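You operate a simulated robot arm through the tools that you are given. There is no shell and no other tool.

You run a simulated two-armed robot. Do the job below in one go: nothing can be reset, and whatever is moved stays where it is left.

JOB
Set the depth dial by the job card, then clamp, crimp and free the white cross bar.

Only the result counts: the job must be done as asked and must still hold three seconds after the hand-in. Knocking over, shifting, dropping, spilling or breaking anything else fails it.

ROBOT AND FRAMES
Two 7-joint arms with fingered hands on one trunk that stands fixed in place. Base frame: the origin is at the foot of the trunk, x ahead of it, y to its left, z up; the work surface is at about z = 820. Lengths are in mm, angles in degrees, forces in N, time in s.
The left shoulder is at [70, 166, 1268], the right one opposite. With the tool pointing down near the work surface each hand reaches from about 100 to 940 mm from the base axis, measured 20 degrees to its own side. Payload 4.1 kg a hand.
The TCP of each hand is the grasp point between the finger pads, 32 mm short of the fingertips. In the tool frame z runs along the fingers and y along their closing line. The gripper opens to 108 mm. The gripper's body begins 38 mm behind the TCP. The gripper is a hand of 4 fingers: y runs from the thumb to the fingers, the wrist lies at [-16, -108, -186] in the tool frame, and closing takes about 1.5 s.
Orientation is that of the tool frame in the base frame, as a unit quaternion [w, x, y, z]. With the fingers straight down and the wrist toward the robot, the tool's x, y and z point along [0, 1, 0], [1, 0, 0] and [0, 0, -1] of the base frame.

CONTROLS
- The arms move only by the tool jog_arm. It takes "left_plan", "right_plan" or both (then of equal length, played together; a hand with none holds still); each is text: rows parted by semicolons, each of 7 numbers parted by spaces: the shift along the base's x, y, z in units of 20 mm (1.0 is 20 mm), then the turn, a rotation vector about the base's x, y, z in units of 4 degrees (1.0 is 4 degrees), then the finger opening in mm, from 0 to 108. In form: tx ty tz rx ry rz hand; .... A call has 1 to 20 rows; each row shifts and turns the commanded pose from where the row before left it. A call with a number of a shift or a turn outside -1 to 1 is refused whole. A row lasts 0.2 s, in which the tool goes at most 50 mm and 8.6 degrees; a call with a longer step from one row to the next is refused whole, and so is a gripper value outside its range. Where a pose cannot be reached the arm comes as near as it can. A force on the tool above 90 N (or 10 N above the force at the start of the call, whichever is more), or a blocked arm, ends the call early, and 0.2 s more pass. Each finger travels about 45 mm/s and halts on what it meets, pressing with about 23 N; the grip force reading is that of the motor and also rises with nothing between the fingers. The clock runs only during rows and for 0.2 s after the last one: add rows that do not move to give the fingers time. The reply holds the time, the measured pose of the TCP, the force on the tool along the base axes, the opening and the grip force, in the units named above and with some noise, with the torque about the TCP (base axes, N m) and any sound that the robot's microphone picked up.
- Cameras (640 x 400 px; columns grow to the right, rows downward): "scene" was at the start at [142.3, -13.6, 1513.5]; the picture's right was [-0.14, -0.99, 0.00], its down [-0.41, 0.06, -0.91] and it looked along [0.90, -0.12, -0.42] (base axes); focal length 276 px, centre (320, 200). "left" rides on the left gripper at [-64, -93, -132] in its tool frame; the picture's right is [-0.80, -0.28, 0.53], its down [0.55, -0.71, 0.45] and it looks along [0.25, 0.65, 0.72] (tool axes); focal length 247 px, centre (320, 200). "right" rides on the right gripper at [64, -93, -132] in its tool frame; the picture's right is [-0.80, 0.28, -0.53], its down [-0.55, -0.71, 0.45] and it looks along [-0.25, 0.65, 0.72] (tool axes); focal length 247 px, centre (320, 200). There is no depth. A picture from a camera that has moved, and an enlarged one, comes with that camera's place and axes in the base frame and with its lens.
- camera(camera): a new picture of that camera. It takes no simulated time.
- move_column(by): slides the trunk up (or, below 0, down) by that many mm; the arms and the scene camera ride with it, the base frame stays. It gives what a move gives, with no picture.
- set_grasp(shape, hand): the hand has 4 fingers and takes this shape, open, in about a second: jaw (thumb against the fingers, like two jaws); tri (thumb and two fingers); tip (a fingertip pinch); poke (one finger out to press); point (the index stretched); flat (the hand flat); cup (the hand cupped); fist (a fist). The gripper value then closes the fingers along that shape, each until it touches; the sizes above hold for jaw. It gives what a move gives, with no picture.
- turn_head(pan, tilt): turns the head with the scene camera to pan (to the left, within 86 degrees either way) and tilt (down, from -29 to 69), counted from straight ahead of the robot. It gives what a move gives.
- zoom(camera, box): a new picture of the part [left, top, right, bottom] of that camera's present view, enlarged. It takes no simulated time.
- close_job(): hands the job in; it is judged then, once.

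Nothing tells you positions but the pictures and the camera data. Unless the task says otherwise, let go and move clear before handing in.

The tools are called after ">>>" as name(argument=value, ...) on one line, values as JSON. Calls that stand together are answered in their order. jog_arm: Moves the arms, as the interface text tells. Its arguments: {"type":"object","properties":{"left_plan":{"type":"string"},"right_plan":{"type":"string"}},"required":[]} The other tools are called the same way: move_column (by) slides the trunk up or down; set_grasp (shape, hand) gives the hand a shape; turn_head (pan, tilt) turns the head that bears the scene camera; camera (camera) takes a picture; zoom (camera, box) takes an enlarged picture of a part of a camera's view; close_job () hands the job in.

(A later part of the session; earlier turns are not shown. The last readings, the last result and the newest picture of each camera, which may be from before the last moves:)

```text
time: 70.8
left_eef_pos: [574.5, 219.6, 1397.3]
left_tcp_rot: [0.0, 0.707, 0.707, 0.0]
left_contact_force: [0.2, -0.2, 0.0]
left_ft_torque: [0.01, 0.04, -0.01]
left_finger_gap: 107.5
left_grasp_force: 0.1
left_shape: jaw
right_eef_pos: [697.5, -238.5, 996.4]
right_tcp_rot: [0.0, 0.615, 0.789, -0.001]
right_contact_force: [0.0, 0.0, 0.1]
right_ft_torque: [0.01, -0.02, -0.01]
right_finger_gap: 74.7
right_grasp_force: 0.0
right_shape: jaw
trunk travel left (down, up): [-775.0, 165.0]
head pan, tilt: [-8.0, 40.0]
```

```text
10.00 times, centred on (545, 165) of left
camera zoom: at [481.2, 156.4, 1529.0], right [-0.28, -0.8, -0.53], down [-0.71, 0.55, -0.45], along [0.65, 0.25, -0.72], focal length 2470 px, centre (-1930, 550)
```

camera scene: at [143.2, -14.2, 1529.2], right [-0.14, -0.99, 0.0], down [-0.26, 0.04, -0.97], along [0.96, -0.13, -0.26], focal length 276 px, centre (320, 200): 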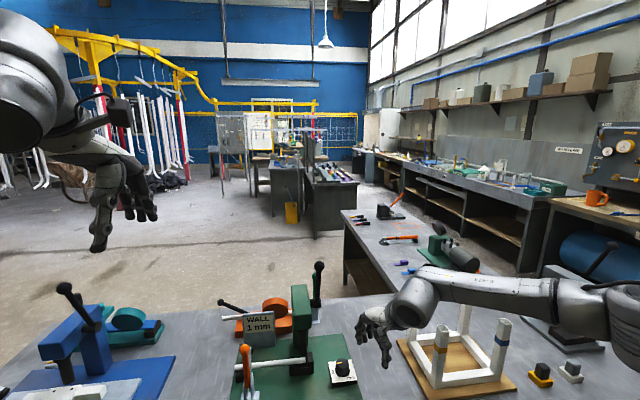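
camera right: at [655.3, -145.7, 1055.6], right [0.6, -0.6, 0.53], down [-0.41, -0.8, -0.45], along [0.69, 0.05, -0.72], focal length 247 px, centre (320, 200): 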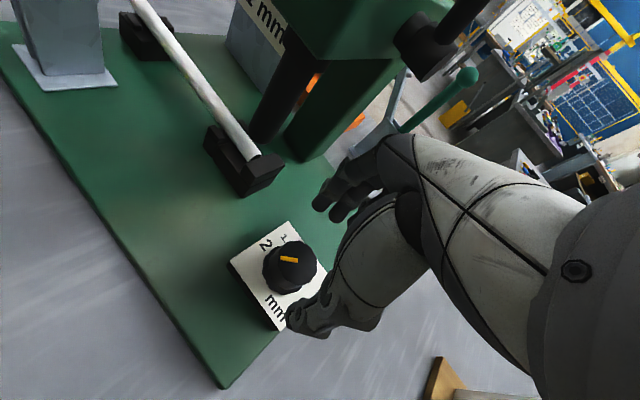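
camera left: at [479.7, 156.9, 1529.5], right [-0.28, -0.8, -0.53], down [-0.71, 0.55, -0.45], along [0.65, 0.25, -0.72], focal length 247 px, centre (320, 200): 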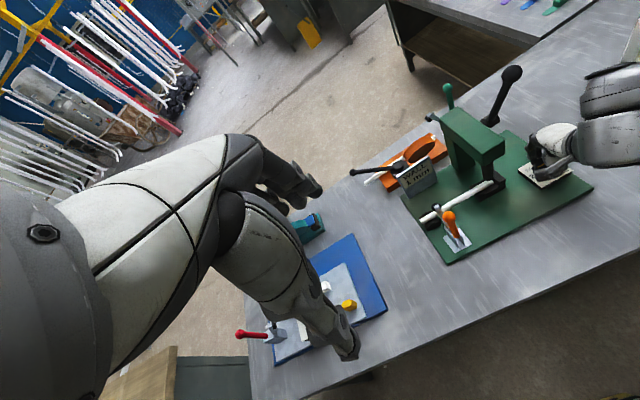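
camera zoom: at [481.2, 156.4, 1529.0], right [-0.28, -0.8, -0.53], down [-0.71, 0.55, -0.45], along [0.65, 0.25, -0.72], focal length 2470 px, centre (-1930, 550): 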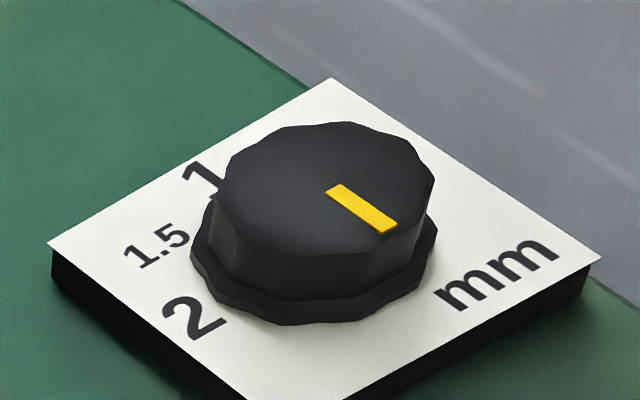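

The knob's only index is the yellow bar (now at 180°, toward me). The left camera has not moved since the start, so I'll compare the press in the same zoom as before to see whether the dial setting visibly changes the ram or the lever.

>>> zoom(camera="left", box=[430, 50, 560, 210])

>>> zoom(camera="left", box=[470, 160, 510, 200])

>>> zoom(camera="scene", box=[280, 120, 350, 230])

```text
2.50 times, centred on (495, 130) of left
camera zoom: at [481.2, 156.4, 1529.0], right [-0.28, -0.8, -0.53], down [-0.71, 0.55, -0.45], along [0.65, 0.25, -0.72], focal length 617 px, centre (-118, 375)
```

zoom: 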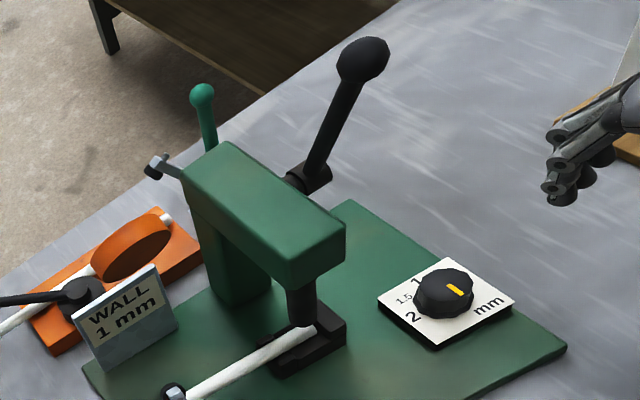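

```text
10.00 times, centred on (490, 180) of left
camera zoom: at [481.2, 156.4, 1529.0], right [-0.28, -0.8, -0.53], down [-0.71, 0.55, -0.45], along [0.65, 0.25, -0.72], focal length 2470 px, centre (-1380, 400)
```

zoom: 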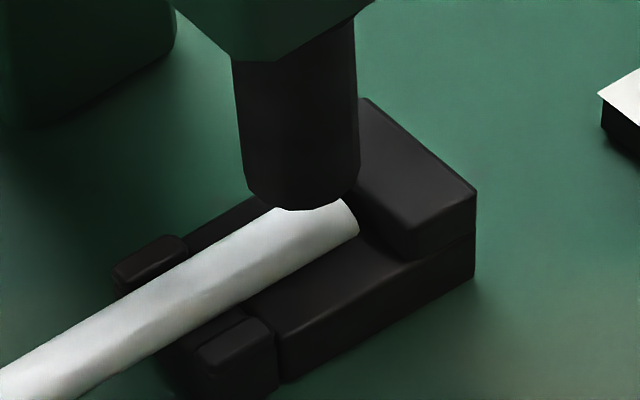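

```text
3.64 times, centred on (315, 175) of scene
camera zoom: at [135.5, -12.5, 1489.6], right [-0.14, -0.99, 0.0], down [-0.64, 0.09, -0.77], along [0.76, -0.11, -0.64], focal length 1006 px, centre (338, 291)
```

zoom: 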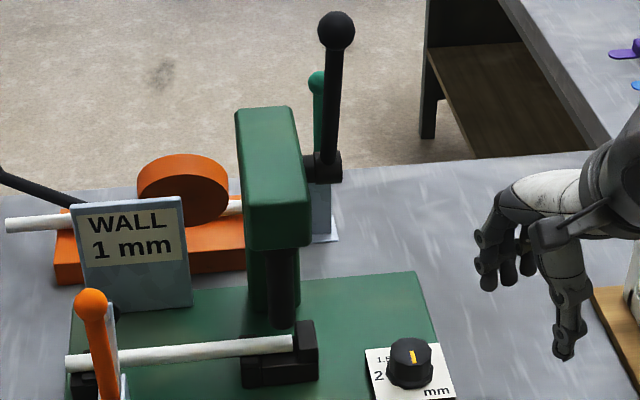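

Nothing on the press changes with the dial. The knob has exactly three clicks (bar at 90°, 135°, 180°) for exactly three labels that rise anticlockwise (1, 1.5, 2), so the clockwise end click is the "1" setting. I'll go back, grip, and turn it clockwise to that end.

>>> jog_arm(right_plan="0.6 0.6 -0.5 0 0 0 75; 0.6 0.6 -0.5 0 0 0 75; 0.6 0.6 -0.5 0 0 0 75; 0.6 0.6 -0.5 0 0 0 75; 0.6 0.6 -0.5 0 0 0 75; 0.5 0.6 -0.5 0 0 0 75; 0 0 -0.6 0 0 0 75; 0 0 -0.6 0 0 0 75; 0 0 -0.6 0 0 0 75; 0 0 -0.6 0 0 0 75; 0 0 0 0 0 0 75")

>>> zoom(camera="right", box=[220, 150, 420, 350])

```text
time: 73.2
left_eef_pos: [574.5, 219.9, 1397.6]
left_tcp_rot: [0.0, 0.707, 0.707, 0.0]
left_contact_force: [0.1, 1.3, 0.1]
left_ft_torque: [0.01, -0.02, -0.02]
left_finger_gap: 107.6
left_grasp_force: 0.1
left_shape: jaw
right_eef_pos: [764.4, -165.7, 887.0]
right_tcp_rot: [0.0, 0.615, 0.789, 0.001]
right_contact_force: [-0.8, 0.2, -0.3]
right_ft_torque: [-0.03, -0.06, -0.03]
right_finger_gap: 74.4
right_grasp_force: 0.0
right_shape: jaw
trunk travel left (down, up): [-775.0, 165.0]
head pan, tilt: [-8.0, 40.0]
```

```text
2.00 times, centred on (320, 250) of right
camera zoom: at [659.7, -127.4, 1017.2], right [0.47, -0.7, 0.53], down [-0.55, -0.7, -0.45], along [0.69, -0.08, -0.72], focal length 494 px, centre (320, 100)
```

zoom: 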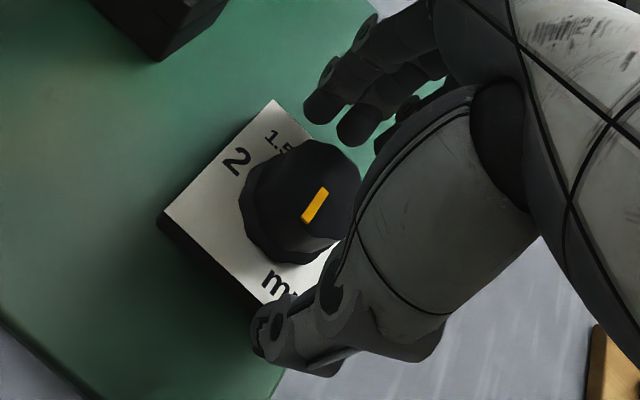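

Aligned over the knob. Grip and turn clockwise 44°.

>>> jog_arm(right_plan="0.1 0 0 0 0 0 75; 0 0 0 0 0 0 50; 0 0 0 0 0 0 30; 0 0 0 0 0 0 0; 0 0 0 0 0 0 0; 0 0 0 0 0 0 0; 0 0 0 0 0 0 0; 0 0 0 0 0 0 0; 0 0 0 0 0 -1 0; 0 0 0 0 0 -1 0; 0 0 0 0 0 -1 0; 0 0 0 0 0 -1 0; 0 0 0 0 0 -1 0; 0 0 0 0 0 -1 0; 0 0 0 0 0 -1 0; 0 0 0 0 0 -1 0; 0 0 0 0 0 -1 0; 0 0 0 0 0 -1 0; 0 0 0 0 0 -1 0; 0 0 0 0 0 0 0")

>>> zoom(camera="right", box=[220, 150, 420, 350])

>>> jog_arm(right_plan="0 0 0 0 0 0 45; 0 0 0 0 0 0 75; 0 0 0 0 0 0 75; 0 0 0 0 0 0 75; 0 0 0 0 0 1 75; 0 0 0 0 0 1 75; 0 0 0 0 0 1 75; 0 0 0 0 0 1 75; 0 0 0 0 0 1 75; 0 0 0 0 0 1 75; 0 0 0 0 0 1 75; 0 0 0 0 0 1 75; 0 0 0 0 0 1 75; 0 0 0 0 0 1 75; 0 0 0 0 0 1 75; 0 0 0 0 0 0 75")

>>> zoom(camera="right", box=[220, 150, 420, 350])

```text
time: 77.4
left_eef_pos: [573.0, 218.3, 1399.9]
left_tcp_rot: [-0.001, 0.707, 0.707, 0.0]
left_contact_force: [0.0, -0.7, 0.6]
left_ft_torque: [0.03, 0.02, 0.0]
left_finger_gap: 107.3
left_grasp_force: 0.0
left_shape: jaw
right_eef_pos: [767.2, -167.9, 886.4]
right_tcp_rot: [0.001, 0.866, 0.5, 0.0]
right_contact_force: [-14.2, -3.9, -5.2]
right_ft_torque: [-0.06, 0.4, 0.02]
right_finger_gap: 29.3
right_grasp_force: 23.5
right_shape: jaw
trunk travel left (down, up): [-775.0, 165.0]
head pan, tilt: [-8.0, 40.0]
```

```text
2.00 times, centred on (320, 250) of right
camera zoom: at [719.9, -66.5, 1017.4], right [-0.15, -0.83, 0.53], down [-0.89, -0.12, -0.45], along [0.44, -0.54, -0.72], focal length 494 px, centre (320, 100)
```

zoom: 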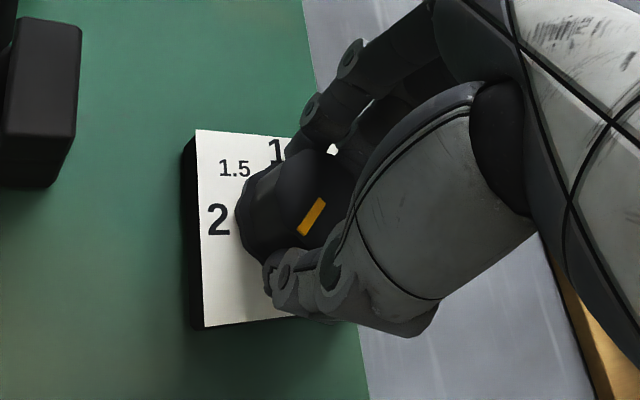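

```text
time: 80.8
left_eef_pos: [573.6, 220.1, 1398.6]
left_tcp_rot: [0.0, 0.707, 0.707, 0.001]
left_contact_force: [-0.7, -0.5, 0.0]
left_ft_torque: [-0.01, 0.0, 0.01]
left_finger_gap: 107.5
left_grasp_force: 0.0
left_shape: jaw
right_eef_pos: [769.5, -166.7, 887.7]
right_tcp_rot: [-0.001, 0.614, 0.789, -0.001]
right_contact_force: [-0.3, -0.2, -0.3]
right_ft_torque: [0.01, 0.03, 0.01]
right_finger_gap: 74.8
right_grasp_force: 0.0
right_shape: jaw
trunk travel left (down, up): [-775.0, 165.0]
head pan, tilt: [-8.0, 40.0]
```

```text
2.00 times, centred on (320, 250) of right
camera zoom: at [663.6, -127.3, 1018.6], right [0.47, -0.7, 0.53], down [-0.55, -0.71, -0.45], along [0.69, -0.08, -0.72], focal length 494 px, centre (320, 100)
```

zoom: 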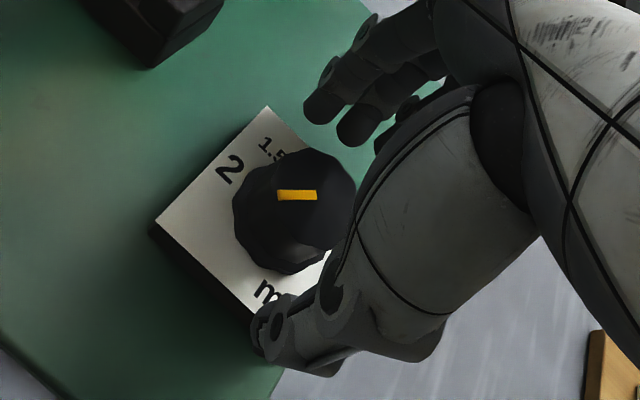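

The bar is at 135° now. One more 44° turn clockwise to the end click.

>>> jog_arm(right_plan="0 0 0 0 0 0 60; 0 0 0 0 0 0 40; 0 0 0 0 0 0 20; 0 0 0 0 0 0 0; 0 0 0 0 0 0 0; 0 0 0 0 0 0 0; 0 0 0 0 0 0 0; 0 0 0 0 0 -1 0; 0 0 0 0 0 -1 0; 0 0 0 0 0 -1 0; 0 0 0 0 0 -1 0; 0 0 0 0 0 -1 0; 0 0 0 0 0 -1 0; 0 0 0 0 0 -1 0; 0 0 0 0 0 -1 0; 0 0 0 0 0 -1 0; 0 0 0 0 0 -1 0; 0 0 0 0 0 -1 0; 0 0 0 0 0 -0.5 0; 0 0 0 0 0 0 0")

>>> jog_arm(right_plan="0 0 0 0 0 0 45; 0 0 0 0 0 0 75; 0 0 0 0 0 0 75; 0 0 0 0 0 0 75; 0 0 0.8 0 0 0 75; 0 0 0.8 0 0 0 75; 0 0 0.8 0 0 0 75; -0.3 -0.6 0.5 0 0 0.8 75; -0.6 -0.6 0.5 0 0 0.8 75; -0.6 -0.6 0.5 0 0 0.8 75; -0.6 -0.6 0.5 0 0 0.8 75; -0.6 -0.6 0.5 0 0 0.8 75; -0.6 -0.6 0.5 0 0 0.8 75; 0 0 0 0 0 0 75")

>>> zoom(camera="right", box=[180, 110, 320, 250])

>>> zoom(camera="scene", box=[325, 200, 365, 240])

>>> zoom(camera="left", box=[520, 145, 570, 185])

```text
time: 85.0
left_eef_pos: [571.2, 218.9, 1399.7]
left_tcp_rot: [0.001, 0.707, 0.707, 0.001]
left_contact_force: [-0.2, 0.5, 0.4]
left_ft_torque: [0.0, -0.02, 0.0]
left_finger_gap: 107.5
left_grasp_force: 0.1
left_shape: jaw
right_eef_pos: [766.9, -168.1, 887.0]
right_tcp_rot: [0.0, 0.874, 0.485, 0.0]
right_contact_force: [-15.4, -9.8, -3.2]
right_ft_torque: [-0.21, 0.36, 0.23]
right_finger_gap: 28.6
right_grasp_force: 22.7
right_shape: jaw
trunk travel left (down, up): [-775.0, 165.0]
head pan, tilt: [-8.0, 40.0]
```

```text
time: 88.0
left_eef_pos: [575.2, 219.4, 1397.7]
left_tcp_rot: [0.0, 0.707, 0.707, 0.0]
left_contact_force: [0.8, 0.2, 0.0]
left_ft_torque: [0.02, 0.02, 0.03]
left_finger_gap: 107.3
left_grasp_force: 0.0
left_shape: jaw
right_eef_pos: [703.4, -239.5, 994.1]
right_tcp_rot: [0.0, 0.78, 0.625, -0.002]
right_contact_force: [0.7, 0.7, -0.5]
right_ft_torque: [-0.03, 0.02, 0.0]
right_finger_gap: 74.5
right_grasp_force: 0.0
right_shape: jaw
trunk travel left (down, up): [-775.0, 165.0]
head pan, tilt: [-8.0, 40.0]
```

```text
2.86 times, centred on (250, 180) of right
camera zoom: at [626.6, -155.9, 1125.9], right [0.1, -0.84, 0.53], down [-0.81, -0.38, -0.45], along [0.58, -0.39, -0.72], focal length 706 px, centre (520, 257)
```

zoom: 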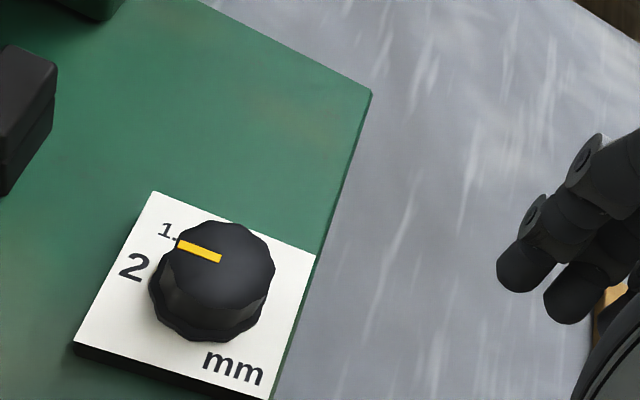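

```text
10.00 times, centred on (345, 220) of scene
camera zoom: at [135.6, -12.3, 1489.6], right [-0.14, -0.99, 0.0], down [-0.64, 0.09, -0.77], along [0.76, -0.11, -0.64], focal length 2765 px, centre (70, 0)
```

zoom: 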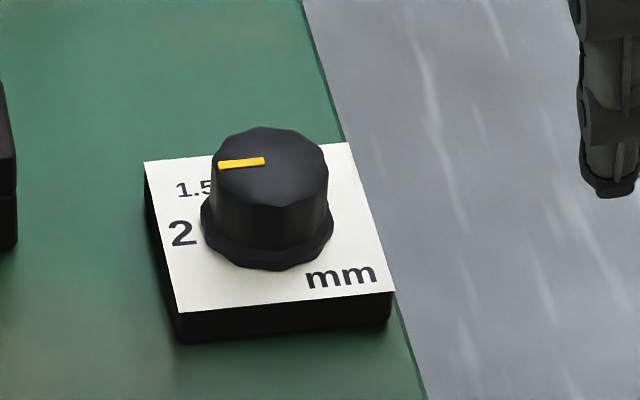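

```text
10.00 times, centred on (545, 165) of left
camera zoom: at [481.3, 156.6, 1528.9], right [-0.28, -0.8, -0.53], down [-0.71, 0.55, -0.45], along [0.65, 0.25, -0.72], focal length 2470 px, centre (-1930, 550)
```

zoom: 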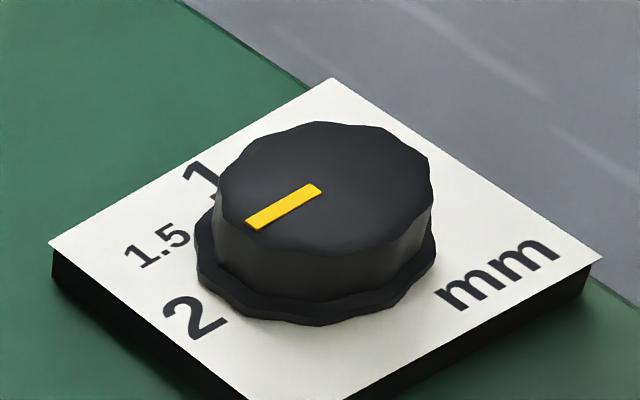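

The dial bar is at its clockwise end click (the first of three, which I take as "1"), and it stays there after release. Now I bring the left hand down to view the orange clamp closely.

>>> jog_arm(left_plan="0.2 0 -1 0 0 0 80; 0.2 0 -1 0 0 0 80; 0.2 0 -1 0 0 0 80; 0.2 0 -1 0 0 0 80; 0.2 0 -1 0 0 0 80; 0.2 0 -1 0 0 0 80; 0.2 0 -1 0 0 0 80; 0.2 0 -1 0 0 0 80; 0.2 0 -1 0 0 0 80; 0.2 0 -1 0 0 0 80; 0.2 0 -1 0 0 0 80; 0.2 0 -1 0 0 0 80; 0.2 0 -1 0 0 0 80; 0.2 0 -1 0 0 0 80")

>>> camera(camera="left")

>>> camera(camera="scene")

```text
time: 91.0
left_eef_pos: [632.6, 221.5, 1118.9]
left_tcp_rot: [-0.001, 0.707, 0.707, 0.0]
left_contact_force: [0.4, 0.1, 0.3]
left_ft_torque: [-0.04, 0.03, 0.0]
left_finger_gap: 80.3
left_grasp_force: 0.1
left_shape: jaw
right_eef_pos: [702.5, -238.2, 994.8]
right_tcp_rot: [-0.001, 0.781, 0.624, 0.001]
right_contact_force: [-0.4, -0.4, 0.9]
right_ft_torque: [0.02, 0.02, 0.03]
right_finger_gap: 74.5
right_grasp_force: 0.1
right_shape: jaw
trunk travel left (down, up): [-775.0, 165.0]
head pan, tilt: [-8.0, 40.0]
```

```text
taken
camera left: at [539.4, 157.9, 1249.9], right [-0.28, -0.8, -0.53], down [-0.71, 0.55, -0.45], along [0.65, 0.25, -0.72], focal length 247 px, centre (320, 200)
```

left: 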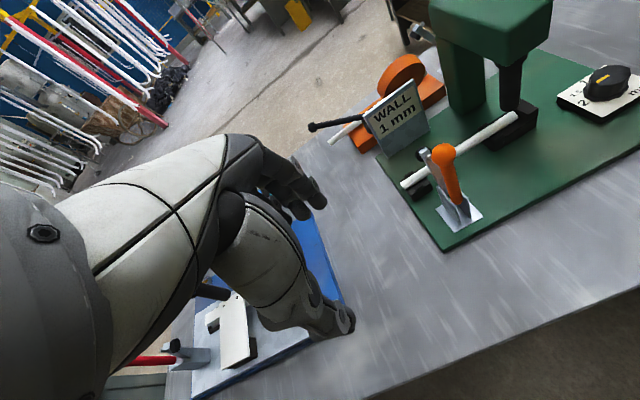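

```text
taken
camera scene: at [135.7, -12.6, 1489.7], right [-0.14, -0.99, 0.0], down [-0.64, 0.09, -0.77], along [0.76, -0.11, -0.64], focal length 276 px, centre (320, 200)
```

scene: 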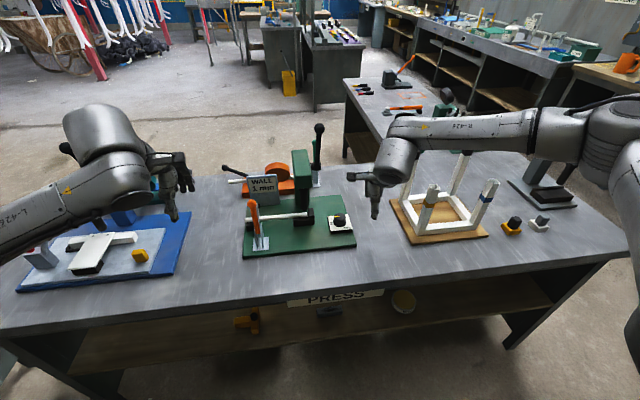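

>>> zoom(camera="left", box=[390, 130, 500, 240])

>>> zoom(camera="scene", box=[235, 190, 285, 260])

```text
3.64 times, centred on (445, 185) of left
camera zoom: at [539.4, 157.9, 1249.9], right [-0.28, -0.8, -0.53], down [-0.71, 0.55, -0.45], along [0.65, 0.25, -0.72], focal length 898 px, centre (-134, 254)
```

zoom: 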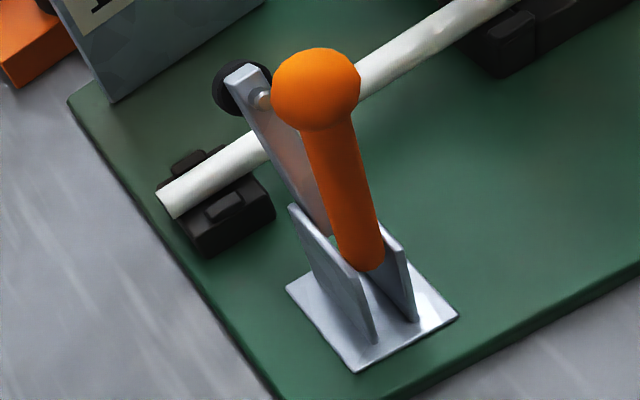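

```text
5.71 times, centred on (260, 225) of scene
camera zoom: at [135.7, -12.6, 1489.7], right [-0.14, -0.99, 0.0], down [-0.64, 0.09, -0.77], along [0.76, -0.11, -0.64], focal length 1580 px, centre (663, 57)
```

zoom: 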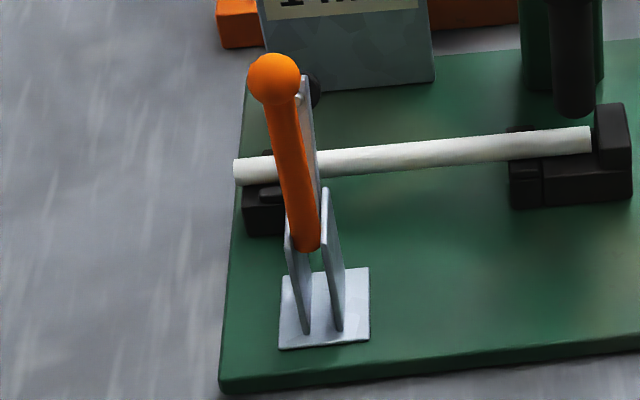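

The orange handle stands vertical (ball at about (711, 89, 1010)), with the clamp arm raised ahead of it. I'll bring the left hand over the ball with the fingers straddling it front and back, so I can push or pull it and feel which way it closes.

>>> jog_arm(left_plan="0.56 -0.95 -0.31 0 0 0 70; 0.56 -0.95 -0.31 0 0 0 70; 0.56 -0.95 -0.31 0 0 0 70; 0.56 -0.95 -0.31 0 0 0 70; 0.56 -0.95 -0.31 0 0 0 70; 0.56 -0.95 -0.31 0 0 0 70; 0.56 -0.93 -0.31 0 0 0 70; 0 0 0 0 0 0 70")

>>> zoom(camera="left", box=[220, 100, 460, 340])

>>> zoom(camera="scene", box=[200, 140, 320, 260])

```text
time: 92.8
left_eef_pos: [708.7, 87.3, 1073.9]
left_tcp_rot: [0.0, 0.707, 0.707, 0.0]
left_contact_force: [0.2, 0.1, 0.6]
left_ft_torque: [-0.03, 0.0, 0.04]
left_finger_gap: 70.5
left_grasp_force: 0.0
left_shape: jaw
right_eef_pos: [701.3, -238.4, 996.3]
right_tcp_rot: [0.001, 0.781, 0.624, 0.0]
right_contact_force: [1.3, -0.1, 0.8]
right_ft_torque: [-0.02, -0.02, -0.02]
right_finger_gap: 74.4
right_grasp_force: 0.1
right_shape: jaw
trunk travel left (down, up): [-775.0, 165.0]
head pan, tilt: [-8.0, 40.0]
```

```text
1.67 times, centred on (340, 220) of left
camera zoom: at [614.8, 23.1, 1205.2], right [-0.28, -0.8, -0.53], down [-0.71, 0.55, -0.45], along [0.65, 0.25, -0.72], focal length 412 px, centre (287, 167)
```

zoom: 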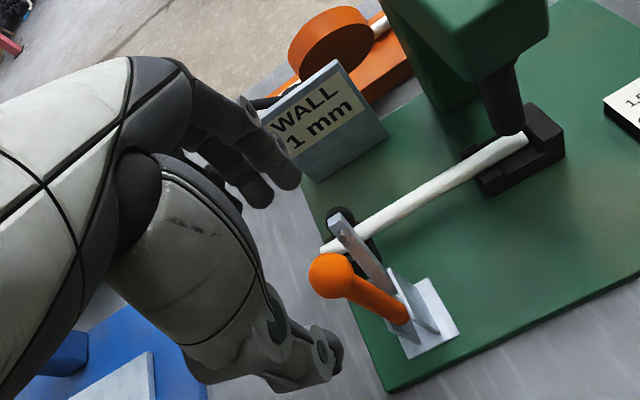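

```text
3.33 times, centred on (260, 200) of scene
camera zoom: at [134.7, -12.1, 1489.7], right [-0.14, -0.99, 0.0], down [-0.64, 0.09, -0.77], along [0.76, -0.11, -0.64], focal length 922 px, centre (520, 200)
```

zoom: 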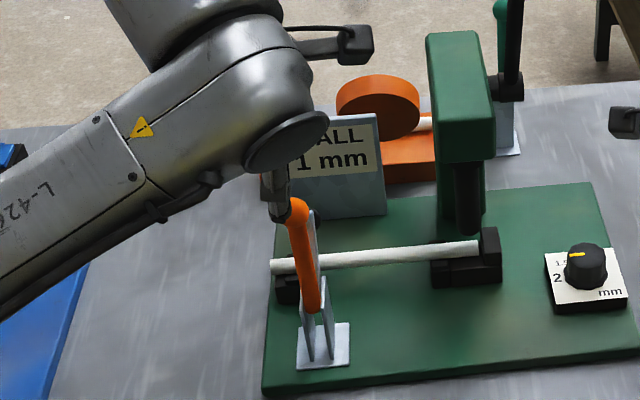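

The ball is right below the hand. Lower so the fingers straddle it.

>>> jog_arm(left_plan="0.05 0.08 -0.6 0 0 0 70; 0.05 0.05 -0.6 0 0 0 70; 0 0 -0.6 0 0 0 70; 0 0 -0.6 0 0 0 70; 0 0 -0.6 0 0 0 70; 0 0 -0.2 0 0 0 70; 0 0 0 0 0 0 70")

>>> zoom(camera="left", box=[220, 100, 460, 340])

>>> zoom(camera="scene", box=[200, 140, 320, 260])

>>> zoom(camera="right", box=[0, 0, 300, 200])

```text
time: 94.4
left_eef_pos: [711.2, 89.0, 1010.7]
left_tcp_rot: [0.0, 0.706, 0.708, 0.0]
left_contact_force: [0.0, 0.1, 0.0]
left_ft_torque: [0.0, -0.02, 0.0]
left_finger_gap: 70.2
left_grasp_force: 0.1
left_shape: jaw
right_eef_pos: [702.2, -238.4, 995.6]
right_tcp_rot: [0.0, 0.781, 0.624, 0.0]
right_contact_force: [0.6, 0.4, 0.5]
right_ft_torque: [0.0, 0.02, 0.0]
right_finger_gap: 74.8
right_grasp_force: 0.1
right_shape: jaw
trunk travel left (down, up): [-775.0, 165.0]
head pan, tilt: [-8.0, 40.0]
```

```text
1.67 times, centred on (340, 220) of left
camera zoom: at [616.7, 25.7, 1141.6], right [-0.28, -0.8, -0.53], down [-0.71, 0.55, -0.45], along [0.65, 0.25, -0.72], focal length 412 px, centre (287, 167)
```

zoom: 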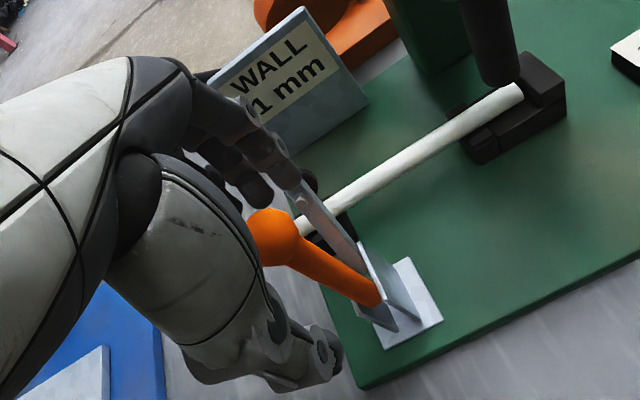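

```text
3.33 times, centred on (260, 200) of scene
camera zoom: at [135.1, -12.8, 1489.7], right [-0.14, -0.99, 0.0], down [-0.64, 0.09, -0.77], along [0.76, -0.11, -0.64], focal length 922 px, centre (520, 200)
```

zoom: 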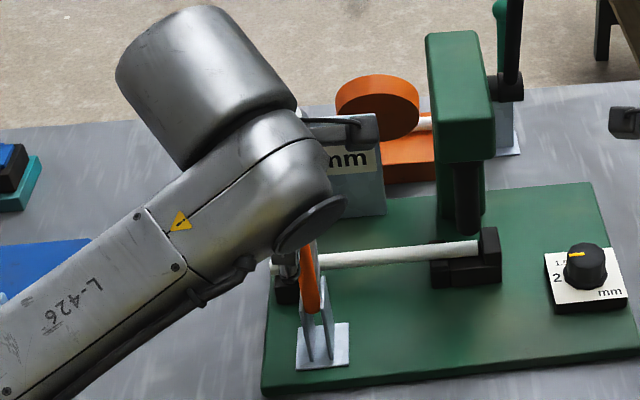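

```text
2.00 times, centred on (150, 100) of right
camera zoom: at [626.5, -156.1, 1126.1], right [0.1, -0.84, 0.53], down [-0.81, -0.38, -0.45], along [0.58, -0.39, -0.72], focal length 494 px, centre (660, 400)
```

zoom: 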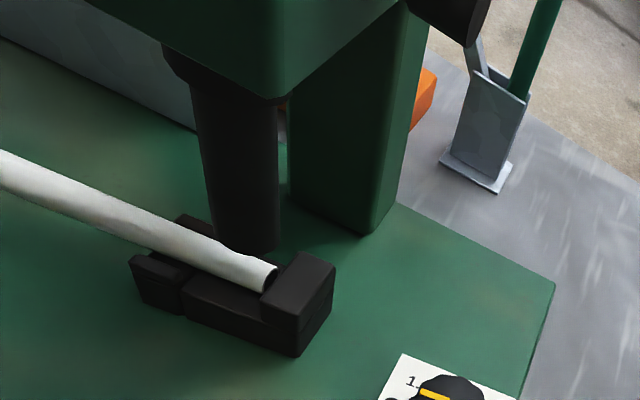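

The hand straddles the ball. I'll close on it lightly, then try a small push forward to feel the direction.

>>> jog_arm(left_plan="0 0 0 0 0 0 50; 0 0 0 0 0 0 30; 0 0 0 0 0 0 20; 0 0 0 0 0 0 20; 0 0 0 0 0 0 20; 0 0 0 0 0 0 20")

>>> zoom(camera="left", box=[220, 100, 460, 340])

```text
time: 95.8
left_eef_pos: [709.8, 89.3, 1011.4]
left_tcp_rot: [0.0, 0.707, 0.707, 0.0]
left_contact_force: [-0.4, -0.6, 0.2]
left_ft_torque: [-0.01, -0.02, 0.0]
left_finger_gap: 20.5
left_grasp_force: 0.1
left_shape: jaw
right_eef_pos: [701.9, -238.7, 994.7]
right_tcp_rot: [0.0, 0.781, 0.625, 0.0]
right_contact_force: [-0.3, -0.4, -0.8]
right_ft_torque: [-0.03, 0.01, 0.02]
right_finger_gap: 74.4
right_grasp_force: 0.1
right_shape: jaw
trunk travel left (down, up): [-775.0, 165.0]
head pan, tilt: [-8.0, 40.0]
```

```text
1.67 times, centred on (340, 220) of left
camera zoom: at [616.8, 25.7, 1141.8], right [-0.28, -0.8, -0.53], down [-0.71, 0.55, -0.45], along [0.65, 0.25, -0.72], focal length 412 px, centre (287, 167)
```

zoom: 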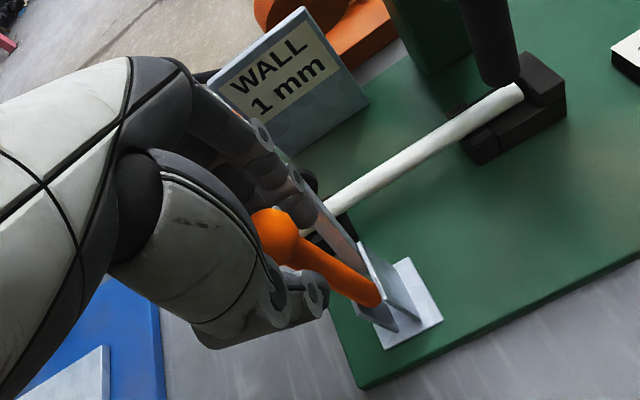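

No contact yet. Close further.

>>> jog_arm(left_plan="0 0 0 0 0 0 10; 0 0 0 0 0 0 5; 0 0 0 0 0 0 5; 0 0 0 0 0 0 5")

>>> zoom(camera="left", box=[220, 100, 460, 340])

```text
time: 96.8
left_eef_pos: [709.6, 89.3, 1010.7]
left_tcp_rot: [-0.001, 0.707, 0.707, 0.0]
left_contact_force: [-0.2, 0.6, 1.0]
left_ft_torque: [-0.03, 0.01, 0.0]
left_finger_gap: 5.4
left_grasp_force: 0.1
left_shape: jaw
right_eef_pos: [702.5, -239.5, 994.8]
right_tcp_rot: [0.001, 0.781, 0.624, 0.0]
right_contact_force: [0.5, 0.0, 0.1]
right_ft_torque: [-0.01, 0.01, 0.02]
right_finger_gap: 74.6
right_grasp_force: 0.0
right_shape: jaw
trunk travel left (down, up): [-775.0, 165.0]
head pan, tilt: [-8.0, 40.0]
```

```text
1.67 times, centred on (340, 220) of left
camera zoom: at [616.6, 25.7, 1141.8], right [-0.28, -0.8, -0.53], down [-0.71, 0.55, -0.45], along [0.65, 0.25, -0.72], focal length 412 px, centre (287, 167)
```

zoom: 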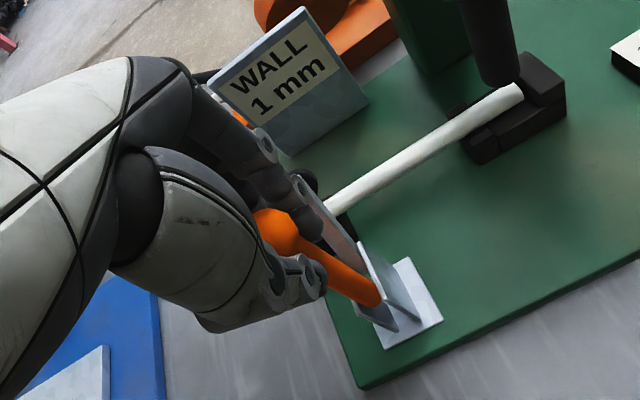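

The reading shows little resistance still; close fully and check.

>>> jog_arm(left_plan="0 0 0 0 0 0 0; 0 0 0 0 0 0 0; 0 0 0 0 0 0 0; 0 0 0 0 0 0 0")

>>> zoom(camera="left", box=[270, 170, 370, 290])

>>> zoom(camera="scene", box=[220, 180, 280, 240])

```text
time: 97.8
left_eef_pos: [709.9, 89.3, 1010.8]
left_tcp_rot: [0.0, 0.707, 0.707, 0.0]
left_contact_force: [-5.1, -1.1, -3.4]
left_ft_torque: [-0.05, 0.07, 0.0]
left_finger_gap: 3.9
left_grasp_force: 23.1
left_shape: jaw
right_eef_pos: [701.8, -239.3, 994.0]
right_tcp_rot: [0.0, 0.781, 0.624, 0.0]
right_contact_force: [-0.6, -0.7, 0.6]
right_ft_torque: [0.01, -0.04, -0.02]
right_finger_gap: 74.7
right_grasp_force: 0.0
right_shape: jaw
trunk travel left (down, up): [-775.0, 165.0]
head pan, tilt: [-8.0, 40.0]
```

```text
3.33 times, centred on (320, 230) of left
camera zoom: at [616.3, 25.5, 1141.6], right [-0.28, -0.8, -0.53], down [-0.71, 0.55, -0.45], along [0.65, 0.25, -0.72], focal length 823 px, centre (320, 100)
```

zoom: 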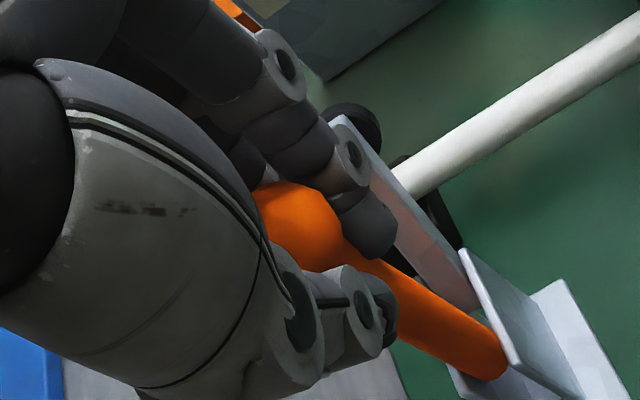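

```text
6.67 times, centred on (250, 210) of scene
camera zoom: at [134.7, -13.0, 1489.7], right [-0.14, -0.99, 0.0], down [-0.64, 0.09, -0.77], along [0.76, -0.11, -0.64], focal length 1843 px, centre (787, 133)
```

zoom: 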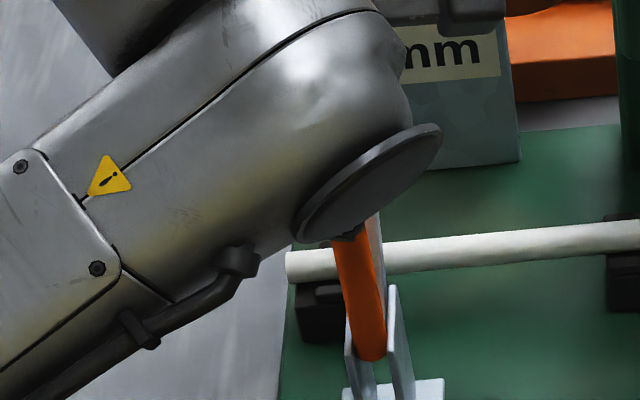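

The fingers now grip the handle just under the ball (23 N). I'll push forward (+x) in small steps and read the force.

>>> jog_arm(left_plan="0.25 0 0 0 0 0 0; 0.25 0 0 0 0 0 0")

>>> zoom(camera="left", box=[270, 170, 370, 290])

```text
time: 98.4
left_eef_pos: [716.8, 87.6, 1012.0]
left_tcp_rot: [0.001, 0.707, 0.707, -0.001]
left_contact_force: [-26.7, -3.7, -7.9]
left_ft_torque: [-0.09, 0.45, 0.08]
left_finger_gap: 4.1
left_grasp_force: 22.8
left_shape: jaw
right_eef_pos: [699.9, -239.4, 997.6]
right_tcp_rot: [0.001, 0.781, 0.625, 0.001]
right_contact_force: [-0.4, -0.1, 0.0]
right_ft_torque: [0.02, -0.03, -0.01]
right_finger_gap: 74.4
right_grasp_force: 0.1
right_shape: jaw
trunk travel left (down, up): [-775.0, 165.0]
head pan, tilt: [-8.0, 40.0]
```

```text
3.33 times, centred on (320, 230) of left
camera zoom: at [622.9, 24.7, 1142.6], right [-0.28, -0.8, -0.53], down [-0.71, 0.55, -0.45], along [0.65, 0.25, -0.72], focal length 823 px, centre (320, 100)
```

zoom: 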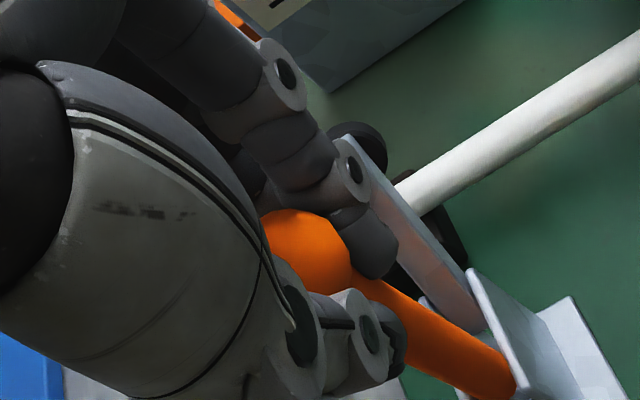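

Forward meets 27 N and the ball hasn't moved, so forward is blocked. Now try pulling toward the robot (−x).

>>> jog_arm(left_plan="-0.4 0 0 0 0 0 0; -0.4 0 0 0 0 0 0; -0.4 0 0 0 0 0 0")

>>> zoom(camera="left", box=[270, 170, 370, 290])

```text
time: 99.2
left_eef_pos: [697.3, 88.3, 1010.3]
left_tcp_rot: [0.001, 0.707, 0.707, 0.0]
left_contact_force: [7.3, -5.4, -4.4]
left_ft_torque: [-0.01, -0.75, 0.01]
left_finger_gap: 4.5
left_grasp_force: 23.0
left_shape: jaw
right_eef_pos: [704.6, -240.3, 993.5]
right_tcp_rot: [-0.001, 0.781, 0.625, 0.0]
right_contact_force: [-0.1, 0.4, 0.2]
right_ft_torque: [0.0, -0.04, 0.0]
right_finger_gap: 74.7
right_grasp_force: 0.0
right_shape: jaw
trunk travel left (down, up): [-775.0, 165.0]
head pan, tilt: [-8.0, 40.0]
```

```text
3.33 times, centred on (320, 230) of left
camera zoom: at [604.2, 25.6, 1141.8], right [-0.28, -0.8, -0.53], down [-0.71, 0.55, -0.45], along [0.65, 0.25, -0.72], focal length 823 px, centre (320, 100)
```

zoom: 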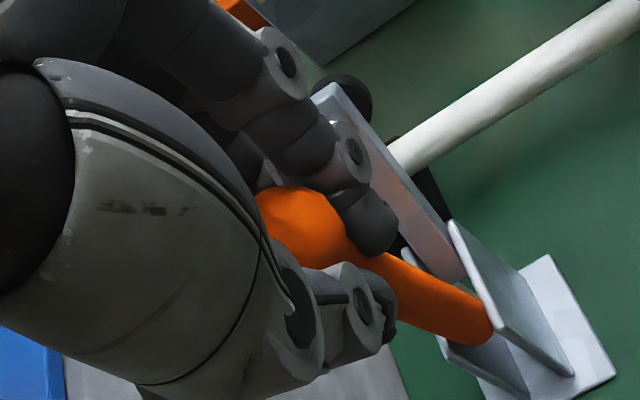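

Pulling toward the robot moves the handle easily (about 7 N), so the clamp closes by drawing the handle back and down. I'll follow its arc (pivot near (711, 870)), pitching the hand along with it.

>>> jog_arm(left_plan="-0.485 0 -0.064 0 -1 0 0; -0.479 0 -0.098 0 -1 0 0; -0.471 0 -0.131 0 -1 0 0; -0.461 0 -0.163 0 -1 0 0")

>>> zoom(camera="left", box=[270, 150, 400, 290])

>>> zoom(camera="scene", box=[200, 170, 300, 260])

>>> zoom(camera="right", box=[0, 0, 200, 160])

```text
time: 100.2
left_eef_pos: [659.1, 89.1, 998.2]
left_tcp_rot: [0.097, 0.7, 0.701, 0.099]
left_contact_force: [9.8, -2.0, -2.8]
left_ft_torque: [0.02, -0.95, 0.09]
left_finger_gap: 5.5
left_grasp_force: 23.3
left_shape: jaw
right_eef_pos: [704.4, -239.0, 993.9]
right_tcp_rot: [-0.001, 0.781, 0.624, -0.001]
right_contact_force: [0.8, -0.6, 0.4]
right_ft_torque: [-0.01, 0.02, 0.02]
right_finger_gap: 74.6
right_grasp_force: 0.1
right_shape: jaw
trunk travel left (down, up): [-775.0, 165.0]
head pan, tilt: [-8.0, 40.0]
```

```text
2.86 times, centred on (335, 220) of left
camera zoom: at [534.2, 25.6, 1100.5], right [-0.13, -0.8, -0.59], down [-0.56, 0.55, -0.62], along [0.82, 0.25, -0.51], focal length 706 px, centre (277, 143)
```

zoom: 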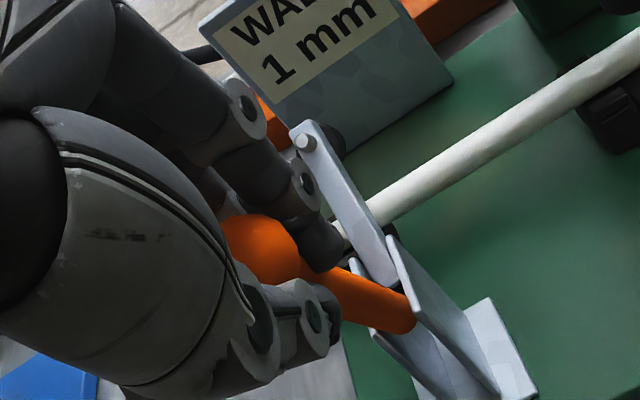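

```text
4.44 times, centred on (250, 215) of scene
camera zoom: at [137.5, -13.7, 1489.4], right [-0.14, -0.99, 0.0], down [-0.64, 0.09, -0.76], along [0.76, -0.11, -0.64], focal length 1229 px, centre (631, 133)
```

zoom: 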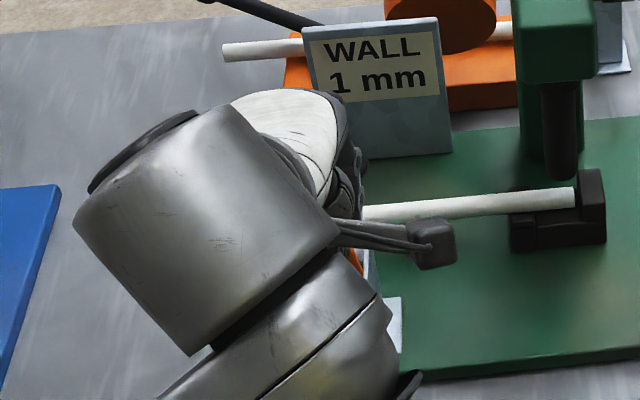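

```text
2.50 times, centred on (100, 80) of right
camera zoom: at [628.3, -156.8, 1124.9], right [0.1, -0.84, 0.53], down [-0.81, -0.38, -0.45], along [0.58, -0.39, -0.72], focal length 617 px, centre (870, 500)
```

zoom: 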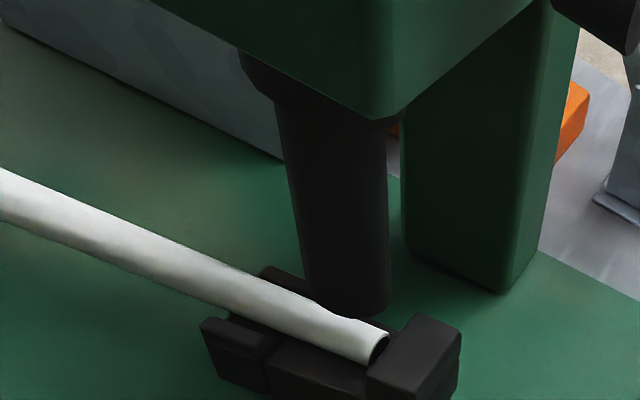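

The handle is back about 20°, but I can't tell from here whether the arm is coming down. I'll move the right hand back and left-facing so its camera can see the clamp from the side.

>>> jog_arm(right_plan="-0.9 0.5 0.1 0 0 0.9 75; -0.9 0.5 0.1 0 0 0.9 75; -0.9 0.5 0.1 0 0 0.9 75; -0.9 0.5 0.1 0 0 0.9 75; -0.9 0.5 0.1 0 0 0.9 75; -0.9 0.5 0.1 0 0 0.9 75; -0.9 0.5 0.1 0 0 0.9 75; -0.9 0.5 0.1 0 0 0.9 75")

>>> camera(camera="right")

```text
time: 102.0
left_eef_pos: [659.8, 89.0, 999.7]
left_tcp_rot: [0.098, 0.7, 0.7, 0.098]
left_contact_force: [9.9, -3.0, -5.3]
left_ft_torque: [0.01, -0.91, 0.07]
left_finger_gap: 4.7
left_grasp_force: 23.2
left_shape: jaw
right_eef_pos: [561.5, -158.2, 1007.7]
right_tcp_rot: [-0.001, 0.601, 0.8, -0.001]
right_contact_force: [-0.6, 0.1, 0.1]
right_ft_torque: [0.0, -0.01, 0.01]
right_finger_gap: 74.4
right_grasp_force: 0.1
right_shape: jaw
trunk travel left (down, up): [-775.0, 165.0]
head pan, tilt: [-8.0, 40.0]
```

```text
taken
camera right: at [455.4, -122.4, 1139.3], right [0.5, -0.69, 0.53], down [-0.53, -0.72, -0.45], along [0.69, -0.06, -0.72], focal length 247 px, centre (320, 200)
```

right: 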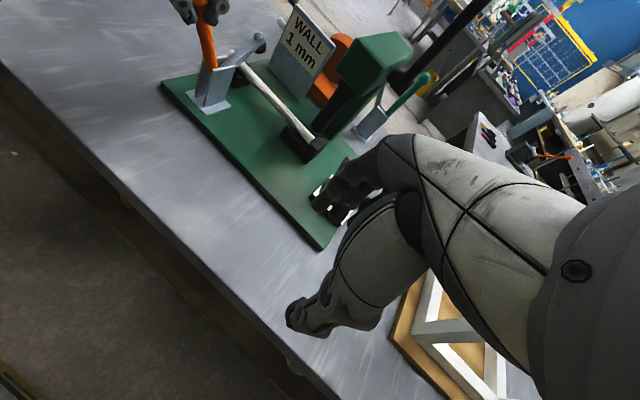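

>>> zoom(camera="right", box=[160, 0, 300, 120])

```text
3.33 times, centred on (230, 60) of right
camera zoom: at [455.4, -122.4, 1139.3], right [0.5, -0.69, 0.53], down [-0.53, -0.72, -0.45], along [0.69, -0.06, -0.72], focal length 823 px, centre (620, 667)
```

zoom: 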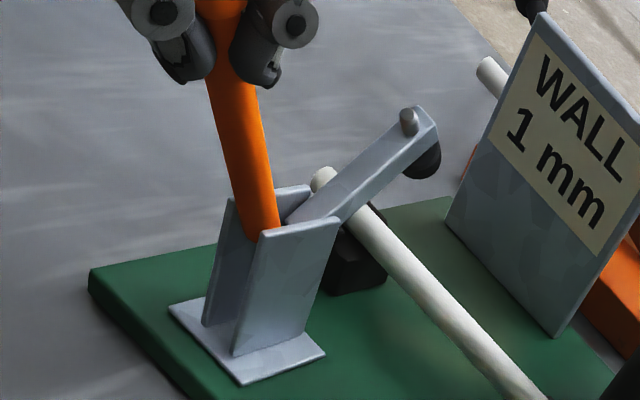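

This is a good side view: the handle leans back and the arm is about 35–40° up. I'll pull a further 16° and compare the arm from this same view.

>>> jog_arm(left_plan="-0.447 0 -0.197 0 -1 0 0; -0.432 0 -0.228 0 -1 0 0; -0.415 0 -0.257 0 -1 0 0; -0.396 0 -0.286 0 -1 0 0")

>>> zoom(camera="right", box=[160, 0, 300, 120])

```text
time: 103.0
left_eef_pos: [628.0, 89.3, 977.0]
left_tcp_rot: [0.193, 0.68, 0.68, 0.195]
left_contact_force: [19.4, -4.7, -6.5]
left_ft_torque: [0.0, -1.11, 0.08]
left_finger_gap: 4.8
left_grasp_force: 23.0
left_shape: jaw
right_eef_pos: [563.5, -159.0, 1007.7]
right_tcp_rot: [-0.002, 0.601, 0.799, 0.0]
right_contact_force: [0.2, 0.8, -0.7]
right_ft_torque: [0.02, 0.01, 0.0]
right_finger_gap: 74.6
right_grasp_force: 0.0
right_shape: jaw
trunk travel left (down, up): [-775.0, 165.0]
head pan, tilt: [-8.0, 40.0]
```

```text
3.33 times, centred on (230, 60) of right
camera zoom: at [457.3, -122.5, 1138.7], right [0.5, -0.69, 0.53], down [-0.53, -0.72, -0.45], along [0.69, -0.06, -0.72], focal length 823 px, centre (620, 667)
```

zoom: 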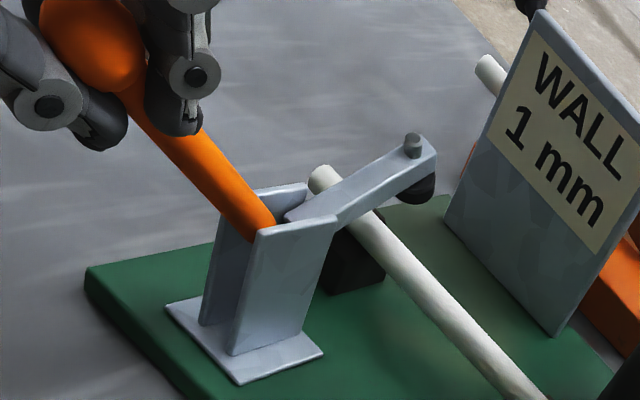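

The arm is coming down as the handle is drawn back, so this is the closing direction. Continue along the arc.

>>> jog_arm(left_plan="-0.375 0 -0.313 0 -1 0 0; -0.353 0 -0.338 0 -1 0 0; -0.328 0 -0.362 0 -1 0 0; -0.302 0 -0.384 0 -1 0 0")

>>> zoom(camera="right", box=[120, 0, 300, 130])

```text
time: 104.0
left_eef_pos: [602.6, 90.2, 949.2]
left_tcp_rot: [0.285, 0.647, 0.647, 0.286]
left_contact_force: [37.5, -8.4, -12.0]
left_ft_torque: [-0.08, -0.61, -0.1]
left_finger_gap: 2.9
left_grasp_force: 23.6
left_shape: jaw
right_eef_pos: [566.4, -157.7, 1007.6]
right_tcp_rot: [-0.003, 0.601, 0.799, -0.002]
right_contact_force: [0.9, 0.4, 0.4]
right_ft_torque: [0.02, 0.0, 0.0]
right_finger_gap: 74.6
right_grasp_force: 0.1
right_shape: jaw
trunk travel left (down, up): [-775.0, 165.0]
head pan, tilt: [-8.0, 40.0]
```

```text
3.08 times, centred on (210, 65) of right
camera zoom: at [460.5, -123.2, 1137.2], right [0.5, -0.69, 0.53], down [-0.53, -0.72, -0.44], along [0.69, -0.06, -0.72], focal length 760 px, centre (658, 615)
```

zoom: 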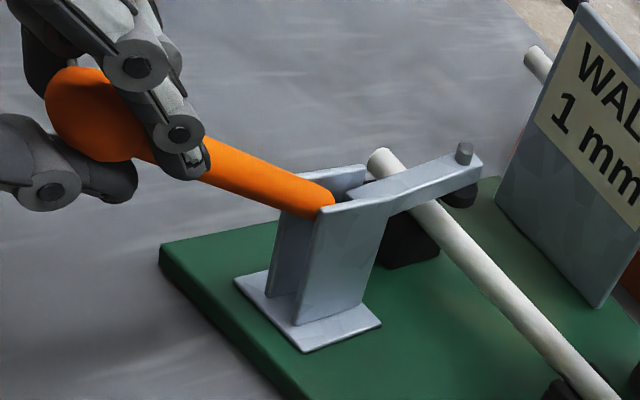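

The force shows my assumed pivot was too low; the handle actually turns about (713, 897) with a radius near 113 mm and is now ~63° back. I'll correct inward and carry on downward.

>>> jog_arm(left_plan="0.25 0 -0.3 0 -0.5 0 0; 0.05 0 -0.45 0 -1 0 0; -0.1 0 -0.45 0 -1 0 0")

>>> zoom(camera="right", box=[120, 0, 300, 130])

```text
time: 104.8
left_eef_pos: [598.9, 88.5, 931.0]
left_tcp_rot: [0.344, 0.618, 0.618, 0.343]
left_contact_force: [-5.4, 5.0, 8.3]
left_ft_torque: [0.09, -0.61, 0.23]
left_finger_gap: 5.5
left_grasp_force: 22.7
left_shape: jaw
right_eef_pos: [559.7, -157.4, 1010.5]
right_tcp_rot: [0.002, 0.601, 0.799, 0.0]
right_contact_force: [-0.5, 1.2, 0.1]
right_ft_torque: [0.02, 0.03, -0.02]
right_finger_gap: 74.8
right_grasp_force: 0.0
right_shape: jaw
trunk travel left (down, up): [-775.0, 165.0]
head pan, tilt: [-8.0, 40.0]
```

```text
3.08 times, centred on (210, 65) of right
camera zoom: at [452.0, -121.2, 1141.4], right [0.49, -0.69, 0.53], down [-0.53, -0.72, -0.45], along [0.69, -0.06, -0.72], focal length 760 px, centre (658, 615)
```

zoom: 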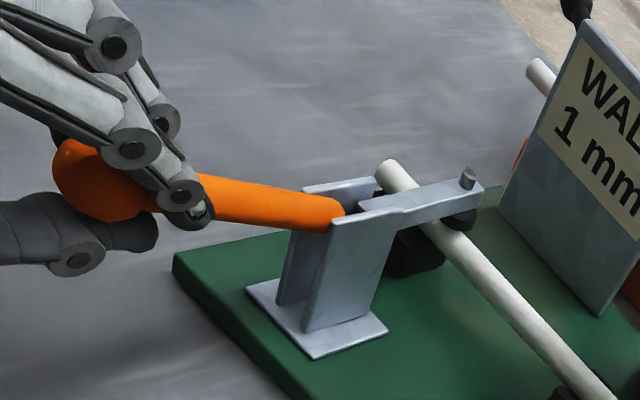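

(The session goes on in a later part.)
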